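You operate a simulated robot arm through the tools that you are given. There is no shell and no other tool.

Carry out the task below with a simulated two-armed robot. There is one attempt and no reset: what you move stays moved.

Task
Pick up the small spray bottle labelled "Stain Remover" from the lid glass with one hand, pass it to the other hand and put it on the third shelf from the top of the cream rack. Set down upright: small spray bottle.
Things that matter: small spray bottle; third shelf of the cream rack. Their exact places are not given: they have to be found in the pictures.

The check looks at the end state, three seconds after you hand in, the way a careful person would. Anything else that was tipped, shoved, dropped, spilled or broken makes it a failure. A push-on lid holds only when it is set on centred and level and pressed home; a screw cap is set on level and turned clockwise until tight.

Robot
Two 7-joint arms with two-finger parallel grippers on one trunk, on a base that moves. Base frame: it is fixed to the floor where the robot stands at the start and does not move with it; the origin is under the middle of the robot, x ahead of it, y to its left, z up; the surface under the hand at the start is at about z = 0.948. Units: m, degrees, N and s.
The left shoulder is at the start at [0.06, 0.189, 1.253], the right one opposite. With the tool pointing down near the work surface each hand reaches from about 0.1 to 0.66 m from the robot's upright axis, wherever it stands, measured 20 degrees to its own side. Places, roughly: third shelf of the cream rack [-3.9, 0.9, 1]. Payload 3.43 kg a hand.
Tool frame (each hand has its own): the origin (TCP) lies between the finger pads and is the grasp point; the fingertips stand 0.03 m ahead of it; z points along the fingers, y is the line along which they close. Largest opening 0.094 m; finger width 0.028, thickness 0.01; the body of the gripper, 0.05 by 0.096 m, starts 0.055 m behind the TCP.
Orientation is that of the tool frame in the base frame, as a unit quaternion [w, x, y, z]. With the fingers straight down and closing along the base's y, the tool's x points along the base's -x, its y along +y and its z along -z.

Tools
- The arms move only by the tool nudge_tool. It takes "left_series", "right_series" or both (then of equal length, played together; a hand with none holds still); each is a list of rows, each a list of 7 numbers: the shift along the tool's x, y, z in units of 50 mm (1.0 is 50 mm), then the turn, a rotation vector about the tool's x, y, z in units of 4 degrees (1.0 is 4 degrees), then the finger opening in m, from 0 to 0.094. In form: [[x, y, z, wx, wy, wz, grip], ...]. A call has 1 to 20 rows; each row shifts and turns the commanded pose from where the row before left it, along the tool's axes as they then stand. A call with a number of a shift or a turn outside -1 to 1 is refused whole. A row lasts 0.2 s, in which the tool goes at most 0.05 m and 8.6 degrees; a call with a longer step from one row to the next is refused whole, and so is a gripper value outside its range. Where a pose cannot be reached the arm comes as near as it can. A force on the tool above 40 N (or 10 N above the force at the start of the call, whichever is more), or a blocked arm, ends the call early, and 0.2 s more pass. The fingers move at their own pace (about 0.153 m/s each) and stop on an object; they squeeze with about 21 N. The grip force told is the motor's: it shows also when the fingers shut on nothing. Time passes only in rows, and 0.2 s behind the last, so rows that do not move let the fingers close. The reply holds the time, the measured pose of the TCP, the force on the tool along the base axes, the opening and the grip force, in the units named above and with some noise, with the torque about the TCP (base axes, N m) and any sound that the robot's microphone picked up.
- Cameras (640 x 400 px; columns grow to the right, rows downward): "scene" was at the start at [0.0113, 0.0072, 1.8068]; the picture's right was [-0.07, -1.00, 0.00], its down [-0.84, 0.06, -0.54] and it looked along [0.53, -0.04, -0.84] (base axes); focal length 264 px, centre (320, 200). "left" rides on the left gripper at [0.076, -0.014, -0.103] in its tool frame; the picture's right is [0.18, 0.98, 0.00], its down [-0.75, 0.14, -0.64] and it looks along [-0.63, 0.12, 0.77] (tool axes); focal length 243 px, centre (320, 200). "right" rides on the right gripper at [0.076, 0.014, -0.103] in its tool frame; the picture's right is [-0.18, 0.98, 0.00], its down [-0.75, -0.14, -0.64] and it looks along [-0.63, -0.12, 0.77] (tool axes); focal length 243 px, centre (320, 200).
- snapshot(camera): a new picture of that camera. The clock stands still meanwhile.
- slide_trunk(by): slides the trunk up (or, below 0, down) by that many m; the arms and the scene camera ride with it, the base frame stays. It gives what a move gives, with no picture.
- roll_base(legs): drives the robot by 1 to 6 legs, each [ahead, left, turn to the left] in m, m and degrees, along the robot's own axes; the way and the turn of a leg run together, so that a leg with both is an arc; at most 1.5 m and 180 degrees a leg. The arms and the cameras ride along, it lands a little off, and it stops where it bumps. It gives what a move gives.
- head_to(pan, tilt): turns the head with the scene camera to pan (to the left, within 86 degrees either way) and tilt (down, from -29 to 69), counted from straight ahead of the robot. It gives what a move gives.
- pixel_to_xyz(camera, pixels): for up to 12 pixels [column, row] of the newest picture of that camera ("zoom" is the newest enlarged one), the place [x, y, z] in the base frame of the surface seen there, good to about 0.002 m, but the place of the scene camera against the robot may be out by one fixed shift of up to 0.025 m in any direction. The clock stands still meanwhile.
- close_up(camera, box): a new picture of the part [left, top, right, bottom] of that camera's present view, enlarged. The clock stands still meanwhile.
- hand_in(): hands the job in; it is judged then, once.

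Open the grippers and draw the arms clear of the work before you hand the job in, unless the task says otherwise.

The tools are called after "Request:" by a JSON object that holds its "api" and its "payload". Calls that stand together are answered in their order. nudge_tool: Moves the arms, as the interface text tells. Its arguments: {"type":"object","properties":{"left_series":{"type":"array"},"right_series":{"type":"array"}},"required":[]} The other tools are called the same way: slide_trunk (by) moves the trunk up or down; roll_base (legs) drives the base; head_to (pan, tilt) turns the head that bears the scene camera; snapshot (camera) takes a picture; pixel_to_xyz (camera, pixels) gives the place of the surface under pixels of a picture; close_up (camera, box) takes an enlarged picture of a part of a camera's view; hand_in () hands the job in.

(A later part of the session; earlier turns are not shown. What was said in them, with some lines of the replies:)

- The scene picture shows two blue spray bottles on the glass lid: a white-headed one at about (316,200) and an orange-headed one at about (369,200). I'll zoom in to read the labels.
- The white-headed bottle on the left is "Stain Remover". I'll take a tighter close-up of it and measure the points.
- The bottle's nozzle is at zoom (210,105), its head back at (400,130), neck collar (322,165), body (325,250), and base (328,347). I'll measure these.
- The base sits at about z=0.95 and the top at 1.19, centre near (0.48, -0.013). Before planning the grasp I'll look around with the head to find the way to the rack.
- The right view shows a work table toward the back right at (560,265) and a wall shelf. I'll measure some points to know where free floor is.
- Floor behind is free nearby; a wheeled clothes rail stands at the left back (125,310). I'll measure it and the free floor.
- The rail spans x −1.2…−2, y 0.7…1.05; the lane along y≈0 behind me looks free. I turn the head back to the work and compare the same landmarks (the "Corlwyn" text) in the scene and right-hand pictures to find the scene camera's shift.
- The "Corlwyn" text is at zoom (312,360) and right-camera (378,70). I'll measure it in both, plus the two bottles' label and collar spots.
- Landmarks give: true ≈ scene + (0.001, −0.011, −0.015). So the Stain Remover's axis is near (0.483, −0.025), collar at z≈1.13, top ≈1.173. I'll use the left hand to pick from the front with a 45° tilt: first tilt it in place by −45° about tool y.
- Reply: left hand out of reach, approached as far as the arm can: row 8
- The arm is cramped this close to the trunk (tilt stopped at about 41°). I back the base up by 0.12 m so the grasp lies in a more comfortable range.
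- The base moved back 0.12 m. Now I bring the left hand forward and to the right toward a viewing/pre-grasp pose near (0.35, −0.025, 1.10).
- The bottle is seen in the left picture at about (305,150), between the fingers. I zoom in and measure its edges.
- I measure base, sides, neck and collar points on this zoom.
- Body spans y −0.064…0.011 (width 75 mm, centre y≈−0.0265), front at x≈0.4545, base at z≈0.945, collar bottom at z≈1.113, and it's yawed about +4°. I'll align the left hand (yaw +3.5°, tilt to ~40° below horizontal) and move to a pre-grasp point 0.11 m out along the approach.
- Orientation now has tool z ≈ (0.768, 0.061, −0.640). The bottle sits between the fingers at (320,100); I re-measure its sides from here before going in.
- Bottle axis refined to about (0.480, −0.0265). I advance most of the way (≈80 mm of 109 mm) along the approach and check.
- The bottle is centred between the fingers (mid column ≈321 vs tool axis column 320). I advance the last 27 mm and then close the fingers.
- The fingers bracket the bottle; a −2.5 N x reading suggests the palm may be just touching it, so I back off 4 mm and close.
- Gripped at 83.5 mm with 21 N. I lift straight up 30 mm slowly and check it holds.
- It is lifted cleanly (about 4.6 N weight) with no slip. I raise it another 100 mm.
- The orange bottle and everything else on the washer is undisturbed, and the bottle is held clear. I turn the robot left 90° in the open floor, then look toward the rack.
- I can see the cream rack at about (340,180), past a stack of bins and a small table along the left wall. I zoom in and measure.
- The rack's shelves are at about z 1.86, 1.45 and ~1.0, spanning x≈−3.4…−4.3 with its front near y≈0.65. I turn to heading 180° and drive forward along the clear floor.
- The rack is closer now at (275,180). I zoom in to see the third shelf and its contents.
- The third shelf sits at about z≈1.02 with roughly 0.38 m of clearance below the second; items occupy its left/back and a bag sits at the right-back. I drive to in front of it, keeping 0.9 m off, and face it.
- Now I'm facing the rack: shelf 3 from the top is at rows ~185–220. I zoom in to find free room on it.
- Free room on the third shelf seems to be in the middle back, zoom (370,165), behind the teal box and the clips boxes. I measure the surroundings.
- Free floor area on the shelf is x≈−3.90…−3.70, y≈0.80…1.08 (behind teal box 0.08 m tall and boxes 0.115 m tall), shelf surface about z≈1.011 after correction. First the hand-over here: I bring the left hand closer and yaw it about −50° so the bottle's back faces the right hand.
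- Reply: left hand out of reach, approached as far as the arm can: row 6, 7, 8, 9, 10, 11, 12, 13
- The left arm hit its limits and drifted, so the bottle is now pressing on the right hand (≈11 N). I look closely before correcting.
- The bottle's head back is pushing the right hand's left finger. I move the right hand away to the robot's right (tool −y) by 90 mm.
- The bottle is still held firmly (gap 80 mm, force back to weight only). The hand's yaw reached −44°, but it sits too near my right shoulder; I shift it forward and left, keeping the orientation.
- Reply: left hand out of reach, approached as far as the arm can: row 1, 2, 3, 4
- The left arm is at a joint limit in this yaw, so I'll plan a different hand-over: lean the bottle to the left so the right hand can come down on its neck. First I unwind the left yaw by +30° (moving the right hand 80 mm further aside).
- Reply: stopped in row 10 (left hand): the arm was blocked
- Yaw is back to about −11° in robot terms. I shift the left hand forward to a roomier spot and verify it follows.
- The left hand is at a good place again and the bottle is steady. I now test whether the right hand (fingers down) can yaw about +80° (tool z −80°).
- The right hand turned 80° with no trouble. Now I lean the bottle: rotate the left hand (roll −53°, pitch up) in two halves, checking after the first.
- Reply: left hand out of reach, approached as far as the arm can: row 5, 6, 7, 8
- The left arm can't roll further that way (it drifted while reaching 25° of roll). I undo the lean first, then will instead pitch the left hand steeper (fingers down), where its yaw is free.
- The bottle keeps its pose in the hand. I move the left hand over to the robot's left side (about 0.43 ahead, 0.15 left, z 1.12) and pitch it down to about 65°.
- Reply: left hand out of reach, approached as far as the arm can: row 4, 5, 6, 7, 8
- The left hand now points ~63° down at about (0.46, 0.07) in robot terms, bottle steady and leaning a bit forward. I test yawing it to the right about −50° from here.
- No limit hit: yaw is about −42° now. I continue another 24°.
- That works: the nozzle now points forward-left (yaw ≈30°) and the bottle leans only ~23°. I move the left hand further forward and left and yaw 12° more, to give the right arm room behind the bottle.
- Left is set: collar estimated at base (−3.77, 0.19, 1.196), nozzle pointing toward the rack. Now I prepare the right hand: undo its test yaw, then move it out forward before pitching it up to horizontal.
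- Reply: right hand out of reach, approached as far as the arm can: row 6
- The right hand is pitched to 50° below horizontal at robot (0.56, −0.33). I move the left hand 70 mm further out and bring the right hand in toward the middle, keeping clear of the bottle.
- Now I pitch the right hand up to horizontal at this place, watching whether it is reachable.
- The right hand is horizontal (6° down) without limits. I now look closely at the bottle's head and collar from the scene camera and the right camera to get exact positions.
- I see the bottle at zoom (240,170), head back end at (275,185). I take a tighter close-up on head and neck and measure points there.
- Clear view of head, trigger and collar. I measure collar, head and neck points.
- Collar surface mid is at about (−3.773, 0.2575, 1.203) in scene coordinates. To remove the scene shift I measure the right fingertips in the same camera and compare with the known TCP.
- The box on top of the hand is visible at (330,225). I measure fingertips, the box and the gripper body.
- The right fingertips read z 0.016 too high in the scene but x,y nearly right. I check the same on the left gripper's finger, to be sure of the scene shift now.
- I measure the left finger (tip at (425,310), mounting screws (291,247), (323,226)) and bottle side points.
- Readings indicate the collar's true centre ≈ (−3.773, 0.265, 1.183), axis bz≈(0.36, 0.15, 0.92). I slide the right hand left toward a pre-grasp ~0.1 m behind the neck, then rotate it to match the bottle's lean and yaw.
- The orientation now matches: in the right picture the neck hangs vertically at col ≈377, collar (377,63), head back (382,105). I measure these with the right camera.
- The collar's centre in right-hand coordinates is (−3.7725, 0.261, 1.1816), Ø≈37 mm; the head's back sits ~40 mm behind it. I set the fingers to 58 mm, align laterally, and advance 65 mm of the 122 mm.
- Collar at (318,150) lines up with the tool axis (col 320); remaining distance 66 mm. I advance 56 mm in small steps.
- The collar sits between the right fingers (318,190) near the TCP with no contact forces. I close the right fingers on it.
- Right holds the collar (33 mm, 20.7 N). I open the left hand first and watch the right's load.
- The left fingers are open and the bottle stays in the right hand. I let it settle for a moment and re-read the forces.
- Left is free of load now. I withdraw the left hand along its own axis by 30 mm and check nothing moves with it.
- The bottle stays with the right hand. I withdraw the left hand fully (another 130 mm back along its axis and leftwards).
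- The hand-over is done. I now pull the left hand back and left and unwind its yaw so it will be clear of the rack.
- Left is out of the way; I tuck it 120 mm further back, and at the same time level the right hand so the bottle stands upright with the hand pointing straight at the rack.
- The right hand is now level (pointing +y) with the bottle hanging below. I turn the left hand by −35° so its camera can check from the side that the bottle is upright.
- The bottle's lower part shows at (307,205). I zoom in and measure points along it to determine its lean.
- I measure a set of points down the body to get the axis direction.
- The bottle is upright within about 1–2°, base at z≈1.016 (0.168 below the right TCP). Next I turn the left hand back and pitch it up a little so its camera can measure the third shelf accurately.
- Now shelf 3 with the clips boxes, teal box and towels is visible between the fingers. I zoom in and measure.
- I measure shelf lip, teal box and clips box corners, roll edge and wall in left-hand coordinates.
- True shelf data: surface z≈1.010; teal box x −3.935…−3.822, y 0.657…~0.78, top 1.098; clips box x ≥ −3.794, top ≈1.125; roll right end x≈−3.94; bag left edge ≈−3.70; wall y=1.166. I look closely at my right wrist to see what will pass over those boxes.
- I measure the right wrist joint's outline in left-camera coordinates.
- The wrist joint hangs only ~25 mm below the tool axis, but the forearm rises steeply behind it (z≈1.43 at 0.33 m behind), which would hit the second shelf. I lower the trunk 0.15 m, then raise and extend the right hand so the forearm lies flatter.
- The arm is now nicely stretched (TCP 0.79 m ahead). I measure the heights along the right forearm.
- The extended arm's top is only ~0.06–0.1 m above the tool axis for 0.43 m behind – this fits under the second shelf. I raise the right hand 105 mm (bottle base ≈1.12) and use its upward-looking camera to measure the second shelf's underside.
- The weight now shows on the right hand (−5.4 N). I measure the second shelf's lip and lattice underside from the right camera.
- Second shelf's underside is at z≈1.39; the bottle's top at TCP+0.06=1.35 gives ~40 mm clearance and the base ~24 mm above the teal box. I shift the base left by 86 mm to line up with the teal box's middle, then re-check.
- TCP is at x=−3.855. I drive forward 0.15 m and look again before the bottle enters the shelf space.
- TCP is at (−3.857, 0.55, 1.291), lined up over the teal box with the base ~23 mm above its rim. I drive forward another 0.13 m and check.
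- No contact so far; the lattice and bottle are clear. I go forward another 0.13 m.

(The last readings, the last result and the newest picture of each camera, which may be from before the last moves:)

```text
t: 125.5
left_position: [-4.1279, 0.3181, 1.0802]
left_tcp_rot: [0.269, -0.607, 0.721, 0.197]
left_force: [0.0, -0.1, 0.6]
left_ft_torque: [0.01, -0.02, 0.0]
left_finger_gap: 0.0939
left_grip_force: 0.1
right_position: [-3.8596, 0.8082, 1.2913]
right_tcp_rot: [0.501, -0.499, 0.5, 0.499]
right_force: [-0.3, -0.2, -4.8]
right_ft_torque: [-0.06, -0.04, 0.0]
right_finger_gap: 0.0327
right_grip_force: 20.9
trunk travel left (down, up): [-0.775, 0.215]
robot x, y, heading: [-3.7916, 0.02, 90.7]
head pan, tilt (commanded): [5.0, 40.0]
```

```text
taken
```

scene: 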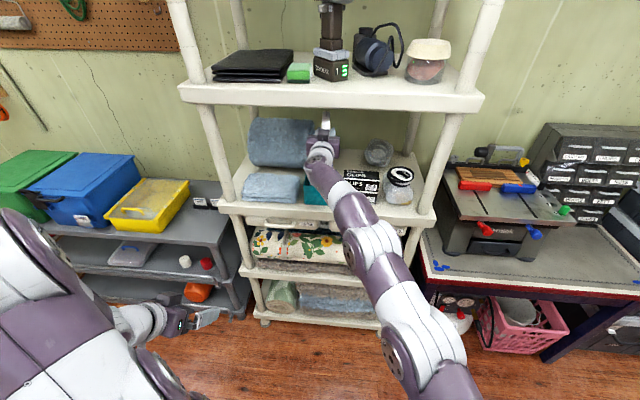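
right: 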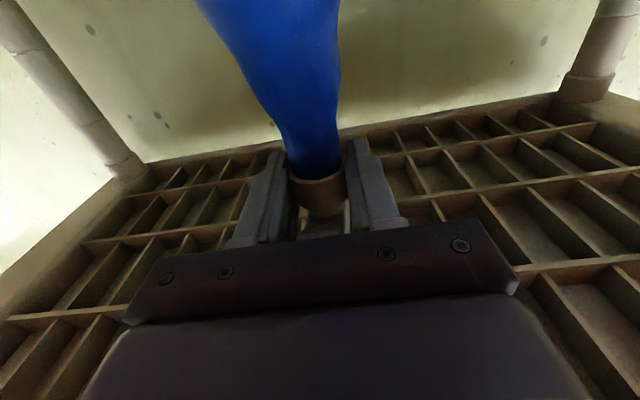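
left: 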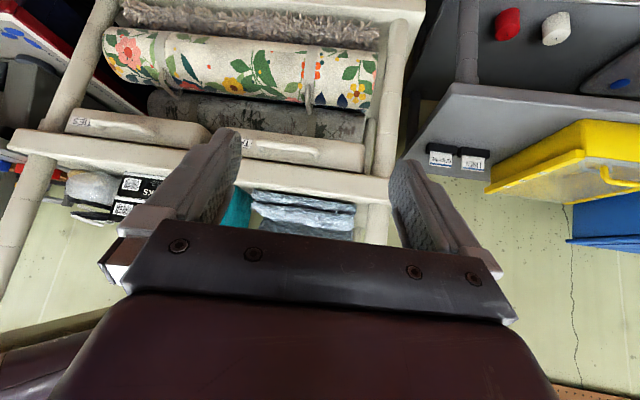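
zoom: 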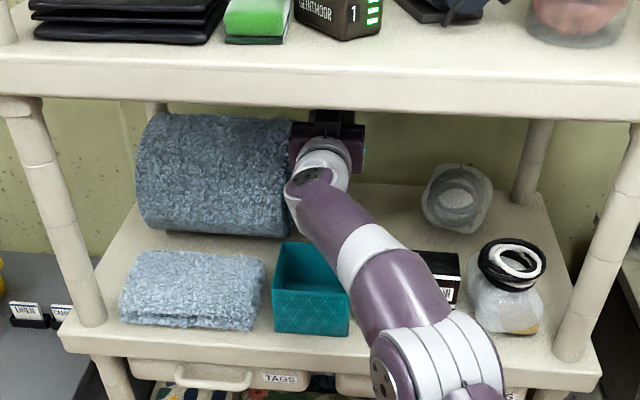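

The hand is past the teal box; roll's right end (x≈−3.93) is about 20–30 mm from the gripper's side. I drive forward 0.12 m and then shift the hand 22 mm to the right with the arm.

Request:
{"api": "roll_base", "payload": {"legs": [[0.12, 0, 0]]}}

Request:
{"api": "nudge_tool", "payload": {"right_series": [[0, -0.25, 0, 0, 0, 0, 0.015], [0, -0.25, 0, 0, 0, 0, 0.015], [0, 0, 0, 0, 0, 0, 0.015]]}}

Request:
{"api": "close_up", "payload": {"camera": "scene", "box": [180, 80, 460, 260]}}

Request:
{"api": "snapshot", "payload": {"camera": "right"}}

```text
t: 126.7
left_position: [-4.1295, 0.4363, 1.0817]
left_tcp_rot: [0.268, -0.607, 0.722, 0.197]
left_force: [0.2, 0.2, -0.3]
left_ft_torque: [0.02, 0.01, -0.01]
left_finger_gap: 0.0942
left_grip_force: 0.1
right_position: [-3.8617, 0.9293, 1.2909]
right_tcp_rot: [0.5, -0.5, 0.5, 0.5]
right_force: [0.0, -0.1, -5.3]
right_ft_torque: [-0.06, 0.02, 0.02]
right_finger_gap: 0.0326
right_grip_force: 21.0
trunk travel left (down, up): [-0.775, 0.215]
robot x, y, heading: [-3.7905, 0.1407, 90.7]
head pan, tilt (commanded): [5.0, 40.0]
```

```text
t: 127.5
left_position: [-4.1302, 0.4375, 1.0801]
left_tcp_rot: [0.269, -0.607, 0.721, 0.198]
left_force: [-0.6, 0.7, 0.4]
left_ft_torque: [0.05, -0.01, 0.03]
left_finger_gap: 0.0939
left_grip_force: 0.0
right_position: [-3.8373, 0.9284, 1.2901]
right_tcp_rot: [-0.5, 0.501, -0.5, -0.5]
right_force: [-0.5, 0.5, -5.3]
right_ft_torque: [-0.07, 0.0, -0.01]
right_finger_gap: 0.0326
right_grip_force: 21.7
trunk travel left (down, up): [-0.775, 0.215]
robot x, y, heading: [-3.794, 0.1379, 90.6]
head pan, tilt (commanded): [5.0, 40.0]
```

```text
2.22 times, centred on (320, 170) of scene
```

zoom: 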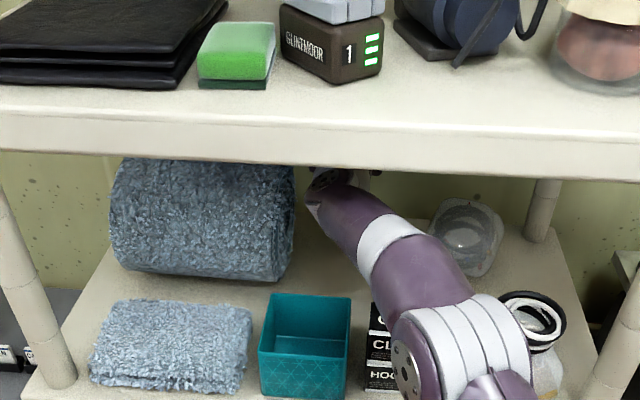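

```text
taken
```

right: 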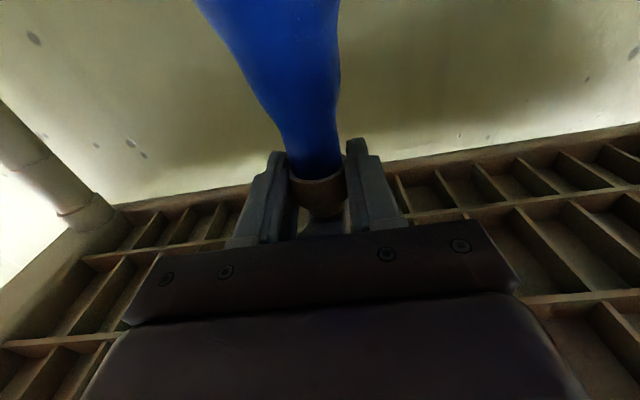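

The hand is in position (TCP −3.837, 0.928, 1.290). Before lowering I measure the forearm heights above the clips box and jar.

Request:
{"api": "pixel_to_xyz", "payload": {"camera": "zoom", "pixels": [[350, 210], [395, 235], [425, 285], [450, 325], [475, 345], [420, 350], [385, 330], [520, 320], [330, 180], [300, 240], [335, 290], [545, 385]]}}

Request:
{"api": "snapshot", "payload": {"camera": "scene"}}

```text
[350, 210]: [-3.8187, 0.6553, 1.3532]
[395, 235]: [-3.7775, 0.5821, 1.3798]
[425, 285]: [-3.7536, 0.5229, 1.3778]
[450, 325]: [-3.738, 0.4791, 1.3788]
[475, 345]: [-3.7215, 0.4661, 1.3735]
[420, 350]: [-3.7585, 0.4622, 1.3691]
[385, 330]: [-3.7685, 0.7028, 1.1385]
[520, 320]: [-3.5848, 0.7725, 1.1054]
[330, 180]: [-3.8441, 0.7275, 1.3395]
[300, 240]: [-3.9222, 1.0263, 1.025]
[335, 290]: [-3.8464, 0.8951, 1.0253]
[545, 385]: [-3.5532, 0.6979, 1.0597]
```

```text
taken
```

scene: 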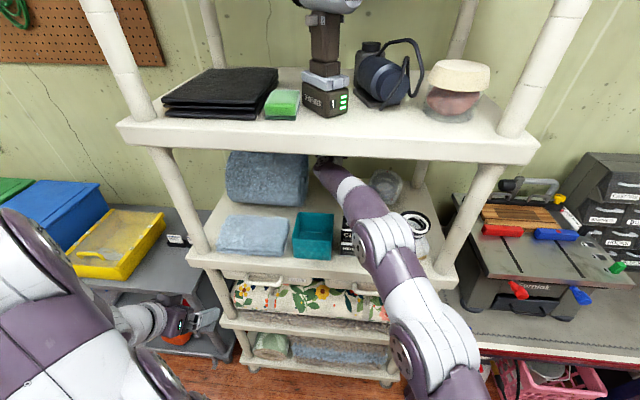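

Everything clears: forearm top 1.34 under the 1.39 ceiling, and when lowered it stays ~20 mm above the clips box. I move 25 mm further in (so the hand's under-camera clears the teal box) and lower 90 mm.

Request:
{"api": "nudge_tool", "payload": {"right_series": [[0, 0, 0.5, 0, 0, 0, 0.015], [0.4, 0, 0, 0, 0, 0, 0.015], [0.4, 0, 0, 0, 0, 0, 0.015], [0.4, 0, 0, 0, 0, 0, 0.015], [0.3, 0, 0, 0, 0, 0, 0.015], [0.3, 0, 0, 0, 0, 0, 0.015], [0, 0, 0, 0, 0, 0, 0.015]]}}

Request:
{"api": "snapshot", "payload": {"camera": "right"}}

Request:
{"api": "close_up", "payload": {"camera": "scene", "box": [180, 120, 460, 300]}}

```text
t: 129.1
left_position: [-4.1304, 0.4369, 1.0806]
left_tcp_rot: [0.268, -0.606, 0.722, 0.197]
left_force: [-0.8, -0.3, 0.4]
left_ft_torque: [-0.01, -0.04, 0.01]
left_finger_gap: 0.0939
left_grip_force: 0.1
right_position: [-3.8374, 0.9455, 1.1996]
right_tcp_rot: [0.5, -0.5, 0.5, 0.5]
right_force: [0.1, 0.0, -4.5]
right_ft_torque: [-0.08, 0.01, -0.02]
right_finger_gap: 0.0327
right_grip_force: 20.9
right hand out of reach, approached as far as the arm can: row 1
trunk travel left (down, up): [-0.775, 0.215]
robot x, y, heading: [-3.7923, 0.1409, 90.7]
head pan, tilt (commanded): [5.0, 40.0]
```

```text
taken
```

right: 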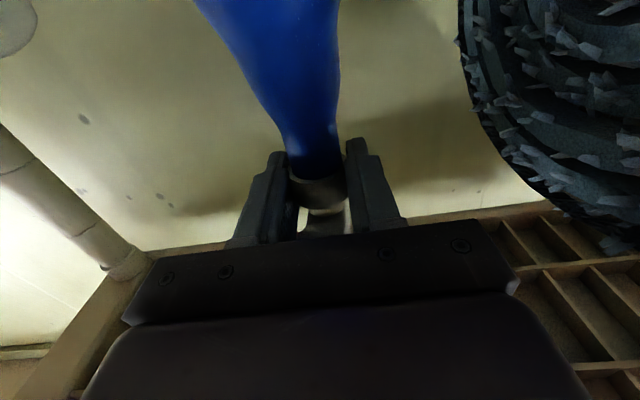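

```text
2.22 times, centred on (320, 210) of scene
```

zoom: 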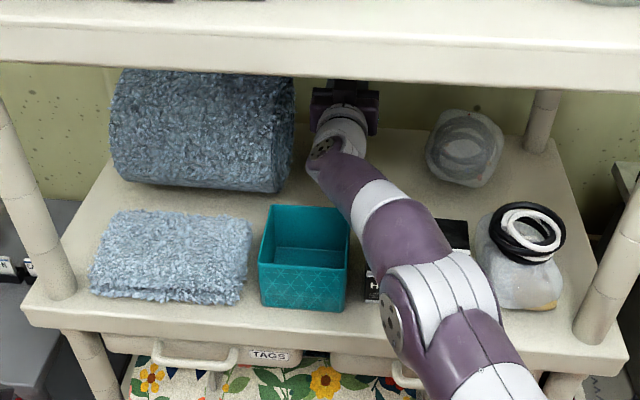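

TCP is 1.1996 (base ≈1.03); force still only the bottle's weight. I lower another 15 mm in 5 mm steps.

Request:
{"api": "nudge_tool", "payload": {"right_series": [[0.1, 0, 0, 0, 0, 0, 0.015], [0.1, 0, 0, 0, 0, 0, 0.015], [0.1, 0, 0, 0, 0, 0, 0.015], [0, 0, 0, 0, 0, 0, 0.015]]}}

```text
t: 130.1
left_position: [-4.1294, 0.4379, 1.0801]
left_tcp_rot: [0.269, -0.606, 0.722, 0.197]
left_force: [-0.1, 0.3, 0.0]
left_ft_torque: [-0.01, 0.02, 0.01]
left_finger_gap: 0.0941
left_grip_force: 0.1
right_position: [-3.8383, 0.9467, 1.1832]
right_tcp_rot: [-0.5, 0.501, -0.499, -0.5]
right_force: [0.0, -0.5, -5.4]
right_ft_torque: [-0.05, 0.01, -0.02]
right_finger_gap: 0.0328
right_grip_force: 21.5
trunk travel left (down, up): [-0.775, 0.215]
robot x, y, heading: [-3.7939, 0.137, 90.8]
head pan, tilt (commanded): [5.0, 40.0]
```

Still free (−5.4 N) at TCP z=1.183. I continue in 2 mm steps, watching for the shelf contact.

Request:
{"api": "nudge_tool", "payload": {"right_series": [[0.04, 0, 0, 0, 0, 0, 0.015], [0.04, 0, 0, 0, 0, 0, 0.015], [0, 0, 0, 0, 0, 0, 0.015]]}}

```text
t: 130.9
left_position: [-4.1284, 0.4361, 1.0815]
left_tcp_rot: [0.269, -0.606, 0.722, 0.197]
left_force: [0.2, 0.4, -0.7]
left_ft_torque: [0.02, -0.04, 0.0]
left_finger_gap: 0.0939
left_grip_force: 0.1
right_position: [-3.8382, 0.9459, 1.1817]
right_tcp_rot: [0.501, -0.499, 0.499, 0.501]
right_force: [-1.0, 0.9, 0.8]
right_ft_torque: [-0.04, -0.03, -0.01]
right_finger_gap: 0.0329
right_grip_force: 20.7
trunk travel left (down, up): [-0.775, 0.215]
robot x, y, heading: [-3.7923, 0.1355, 91.0]
head pan, tilt (commanded): [5.0, 40.0]
```

The reading went from −5.4 N to about 0: the bottle stands on the shelf at TCP z≈1.182. I open the right fingers to 70 mm.

Request:
{"api": "nudge_tool", "payload": {"right_series": [[0, 0, 0, 0, 0, 0, 0.04], [0, 0, 0, 0, 0, 0, 0.05], [0, 0, 0, 0, 0, 0, 0.06], [0, 0, 0, 0, 0, 0, 0.07], [0, 0, 0, 0, 0, 0, 0.07]]}}

Request:
{"api": "snapshot", "payload": {"camera": "right"}}

```text
t: 132.1
left_position: [-4.129, 0.4365, 1.0802]
left_tcp_rot: [0.269, -0.607, 0.721, 0.197]
left_force: [0.5, -0.8, 0.5]
left_ft_torque: [0.0, 0.03, -0.02]
left_finger_gap: 0.0941
left_grip_force: 0.1
right_position: [-3.8378, 0.9453, 1.1807]
right_tcp_rot: [0.5, -0.5, 0.499, 0.5]
right_force: [0.5, -0.6, -0.8]
right_ft_torque: [0.02, 0.06, 0.0]
right_finger_gap: 0.0701
right_grip_force: 0.0
trunk travel left (down, up): [-0.775, 0.215]
robot x, y, heading: [-3.7952, 0.1392, 90.8]
head pan, tilt (commanded): [5.0, 40.0]
```

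```text
taken
```

right: 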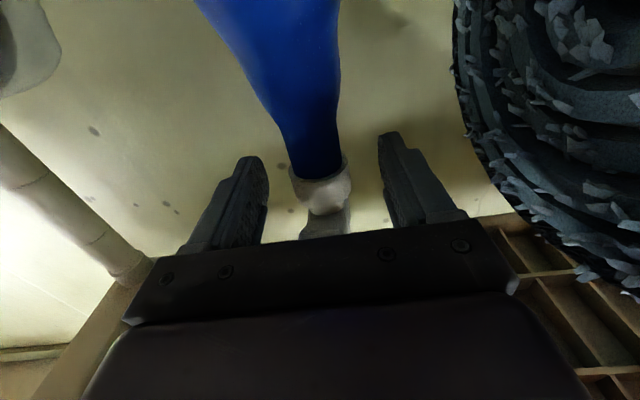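

The bottle stands free between the open fingers. I raise the hand 32 mm straight up (fingers straddling the head) so the under-camera clears the teal box, then back out 60 mm.

Request:
{"api": "nudge_tool", "payload": {"right_series": [[-0.2, 0, 0, 0, 0, 0, 0.07], [-0.22, 0, 0, 0, 0, 0, 0.07], [-0.22, 0, 0, 0, 0, 0, 0.07], [0, 0, 0, 0, 0, 0, 0.07]]}}

Request:
{"api": "snapshot", "payload": {"camera": "right"}}

```text
t: 133.1
left_position: [-4.1303, 0.4358, 1.0804]
left_tcp_rot: [0.269, -0.607, 0.721, 0.197]
left_force: [-0.1, 0.2, 0.1]
left_ft_torque: [0.0, -0.01, 0.0]
left_finger_gap: 0.0938
left_grip_force: 0.1
right_position: [-3.8379, 0.9455, 1.2117]
right_tcp_rot: [0.5, -0.5, 0.5, 0.5]
right_force: [0.2, 0.1, -0.4]
right_ft_torque: [-0.01, 0.02, 0.0]
right_finger_gap: 0.0701
right_grip_force: 0.0
trunk travel left (down, up): [-0.775, 0.215]
robot x, y, heading: [-3.7922, 0.1417, 91.0]
head pan, tilt (commanded): [5.0, 40.0]
```

```text
taken
```

right: 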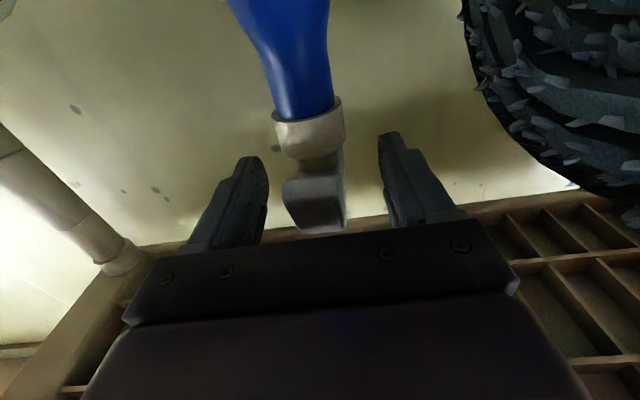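

Clear. I raise another 15 mm and then back straight out by 120 mm.

Request:
{"api": "nudge_tool", "payload": {"right_series": [[-0.3, 0, 0, 0, 0, 0, 0.07], [0, 0, -0.4, 0, 0, 0, 0.07], [0, 0, -0.6, 0, 0, 0, 0.07], [0, 0, -0.7, 0, 0, 0, 0.07], [0, 0, -0.7, 0, 0, 0, 0.07], [0, 0, 0, 0, 0, 0, 0.07]]}}

Request:
{"api": "snapshot", "payload": {"camera": "right"}}

Request:
{"api": "close_up", "payload": {"camera": "scene", "box": [180, 120, 460, 300]}}

```text
t: 134.5
left_position: [-4.1297, 0.4366, 1.0805]
left_tcp_rot: [0.27, -0.606, 0.722, 0.196]
left_force: [0.2, -0.2, 0.2]
left_ft_torque: [-0.01, 0.0, 0.02]
left_finger_gap: 0.094
left_grip_force: 0.0
right_position: [-3.8356, 0.8267, 1.2271]
right_tcp_rot: [-0.499, 0.5, -0.5, -0.5]
right_force: [-0.6, 0.1, 0.5]
right_ft_torque: [-0.01, -0.03, 0.01]
right_finger_gap: 0.07
right_grip_force: 0.1
trunk travel left (down, up): [-0.775, 0.215]
robot x, y, heading: [-3.793, 0.1394, 90.8]
head pan, tilt (commanded): [5.0, 40.0]
```

```text
taken
```

right: 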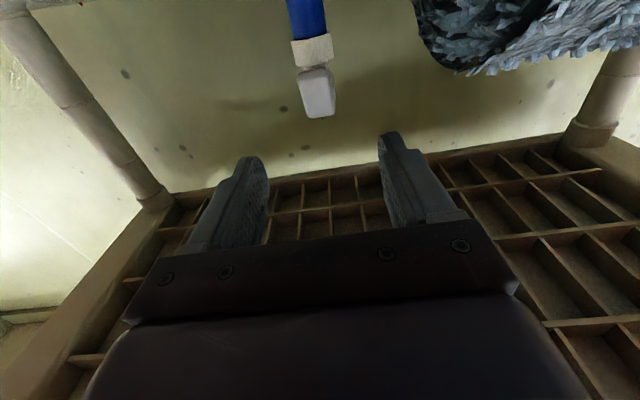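

```text
2.22 times, centred on (320, 210) of scene
```

zoom: 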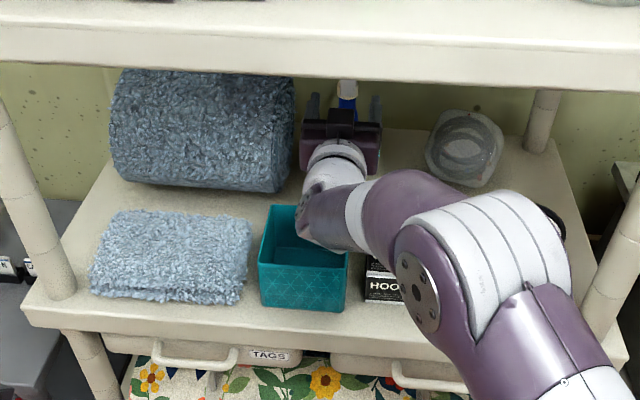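

The bottle stands alone and upright in the right picture. The bent forearm is now over the jar side, so I check heights there before backing the base out.

Request:
{"api": "pixel_to_xyz", "payload": {"camera": "zoom", "pixels": [[480, 230], [520, 250], [400, 200], [340, 210], [420, 290], [540, 320], [470, 205], [560, 270], [347, 88], [310, 225], [600, 300], [555, 215]]}}

```text
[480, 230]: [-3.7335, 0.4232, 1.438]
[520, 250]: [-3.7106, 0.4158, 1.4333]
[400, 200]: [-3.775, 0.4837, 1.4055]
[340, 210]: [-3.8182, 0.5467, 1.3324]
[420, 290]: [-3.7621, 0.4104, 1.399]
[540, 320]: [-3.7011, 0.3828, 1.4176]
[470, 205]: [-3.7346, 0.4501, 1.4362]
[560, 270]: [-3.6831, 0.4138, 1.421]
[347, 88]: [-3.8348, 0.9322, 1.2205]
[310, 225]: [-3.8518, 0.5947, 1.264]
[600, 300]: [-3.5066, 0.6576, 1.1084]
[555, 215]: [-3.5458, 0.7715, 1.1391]
```

The forearm's high part is at y<0.5, outside the rack, so backing straight out is clear. I drive the base back 0.4 m.

Request:
{"api": "roll_base", "payload": {"legs": [[-0.4, 0, 0]]}}

Request:
{"api": "snapshot", "payload": {"camera": "scene"}}

```text
t: 137.1
left_position: [-4.124, 0.0317, 1.0804]
left_tcp_rot: [0.27, -0.607, 0.721, 0.198]
left_force: [-0.7, -0.6, 0.3]
left_ft_torque: [0.02, -0.01, 0.03]
left_finger_gap: 0.0941
left_grip_force: 0.0
right_position: [-3.8317, 0.4193, 1.2272]
right_tcp_rot: [-0.499, 0.501, -0.5, -0.5]
right_force: [-0.2, 0.2, 0.8]
right_ft_torque: [-0.01, 0.03, -0.01]
right_finger_gap: 0.07
right_grip_force: 0.0
trunk travel left (down, up): [-0.775, 0.215]
robot x, y, heading: [-3.789, -0.2624, 90.9]
head pan, tilt (commanded): [5.0, 40.0]
```

```text
taken
```

scene: 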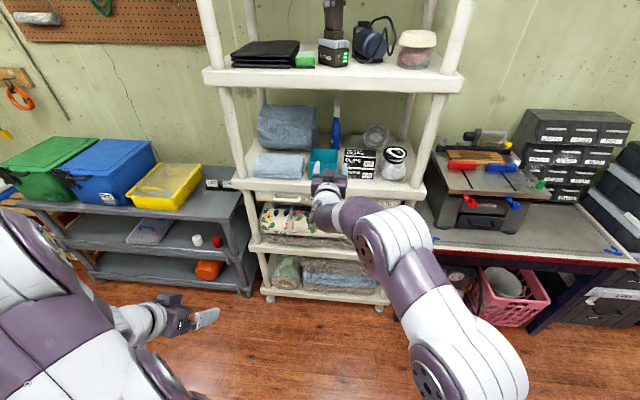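

The hand is out and the bottle stands on the third shelf at (336,130). I zoom in to verify it and its neighbours.

Request:
{"api": "close_up", "payload": {"camera": "scene", "box": [225, 70, 455, 215]}}

Request:
{"api": "snapshot", "payload": {"camera": "right"}}

```text
2.76 times, centred on (340, 142) of scene
```

zoom: 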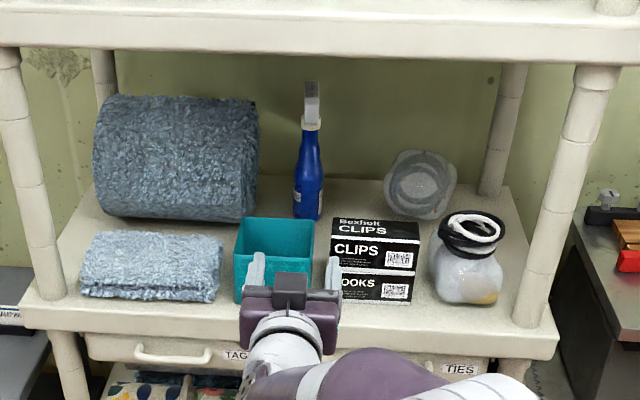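

```text
taken
```

right: 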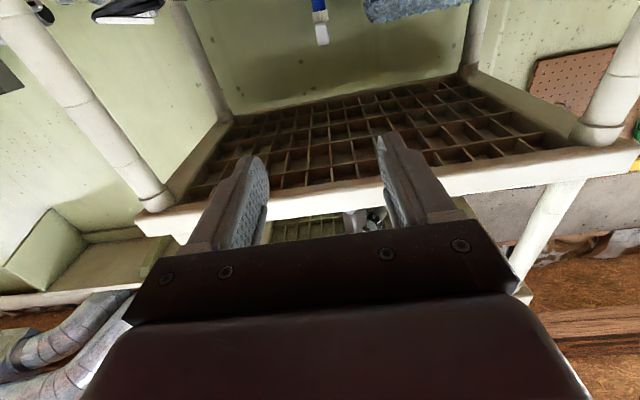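

The Stain Remover bottle stands upright on the third shelf behind the boxes, and the towels, teal box, clips boxes, jar and bag are in place as before. I open the right gripper fully, back off another 0.3 m, and take a last look.

Request:
{"api": "nudge_tool", "payload": {"right_series": [[0, 0, 0, 0, 0, 0, 0.09], [0, 0, 0, 0, 0, 0, 0.094]]}}

Request:
{"api": "roll_base", "payload": {"legs": [[-0.3, 0, 0]]}}

Request:
{"api": "close_up", "payload": {"camera": "scene", "box": [225, 40, 455, 260]}}

```text
t: 137.7
left_position: [-4.1237, 0.0311, 1.0808]
left_tcp_rot: [0.269, -0.607, 0.721, 0.198]
left_force: [0.1, 0.7, 0.5]
left_ft_torque: [0.0, 0.0, 0.02]
left_finger_gap: 0.0937
left_grip_force: 0.0
right_position: [-3.8297, 0.4195, 1.2274]
right_tcp_rot: [0.501, -0.499, 0.5, 0.5]
right_force: [0.0, -0.3, 0.4]
right_ft_torque: [0.0, 0.03, 0.04]
right_finger_gap: 0.0937
right_grip_force: 0.0
trunk travel left (down, up): [-0.775, 0.215]
robot x, y, heading: [-3.7887, -0.2638, 90.9]
head pan, tilt (commanded): [5.0, 40.0]
```

```text
t: 139.7
left_position: [-4.1191, -0.27, 1.0802]
left_tcp_rot: [0.269, -0.604, 0.724, 0.196]
left_force: [0.5, -0.1, 0.2]
left_ft_torque: [0.02, 0.0, 0.0]
left_finger_gap: 0.0942
left_grip_force: 0.0
right_position: [-3.8232, 0.1175, 1.2266]
right_tcp_rot: [0.502, -0.498, 0.502, 0.498]
right_force: [-0.1, 0.4, 0.6]
right_ft_torque: [-0.02, -0.03, 0.0]
right_finger_gap: 0.0939
right_grip_force: 0.0
trunk travel left (down, up): [-0.775, 0.215]
robot x, y, heading: [-3.7845, -0.571, 90.4]
head pan, tilt (commanded): [5.0, 40.0]
```

```text
1.82 times, centred on (340, 150) of scene
```

zoom: 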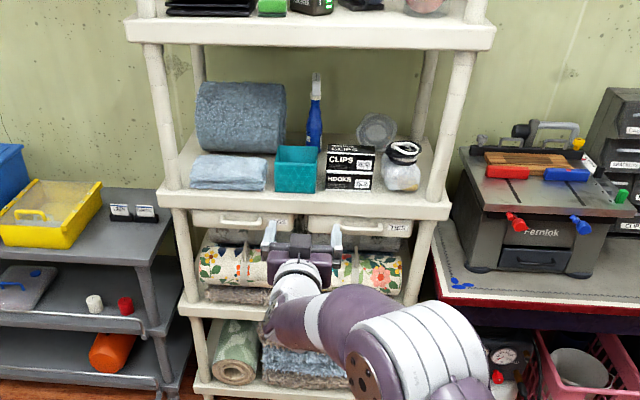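

The bottle is standing upright on the third shelf, both grippers are open and clear, and nothing else moved. I hand in.

Request:
{"api": "hand_in", "payload": {}}

```text
The job is handed in.
```

The small "Stain Remover" spray bottle now stands upright on the third shelf of the cream rack, and I've handed the job in.

- **Pick-up:** the left hand lifted it off the lid glass by the lower body. The orange-headed "Plant Spray" bottle beside it wasn't touched.
- **Hand-over:** in front of the rack, the right hand took it by the collar and the left hand let go.
- **Placing:** it sits in the free spot at the back of the shelf, behind the teal box and the clips boxes. The last picture shows the towels, boxes, jar and bag where they were before. Both grippers are open and clear of the rack.

While I was setting up the hand-over, the left arm reached its limits. The back of the bottle's spray head pressed against the open right gripper with about 11 N and shifted slightly in the left hand's grip. It stayed held, and I moved the right hand away before continuing.
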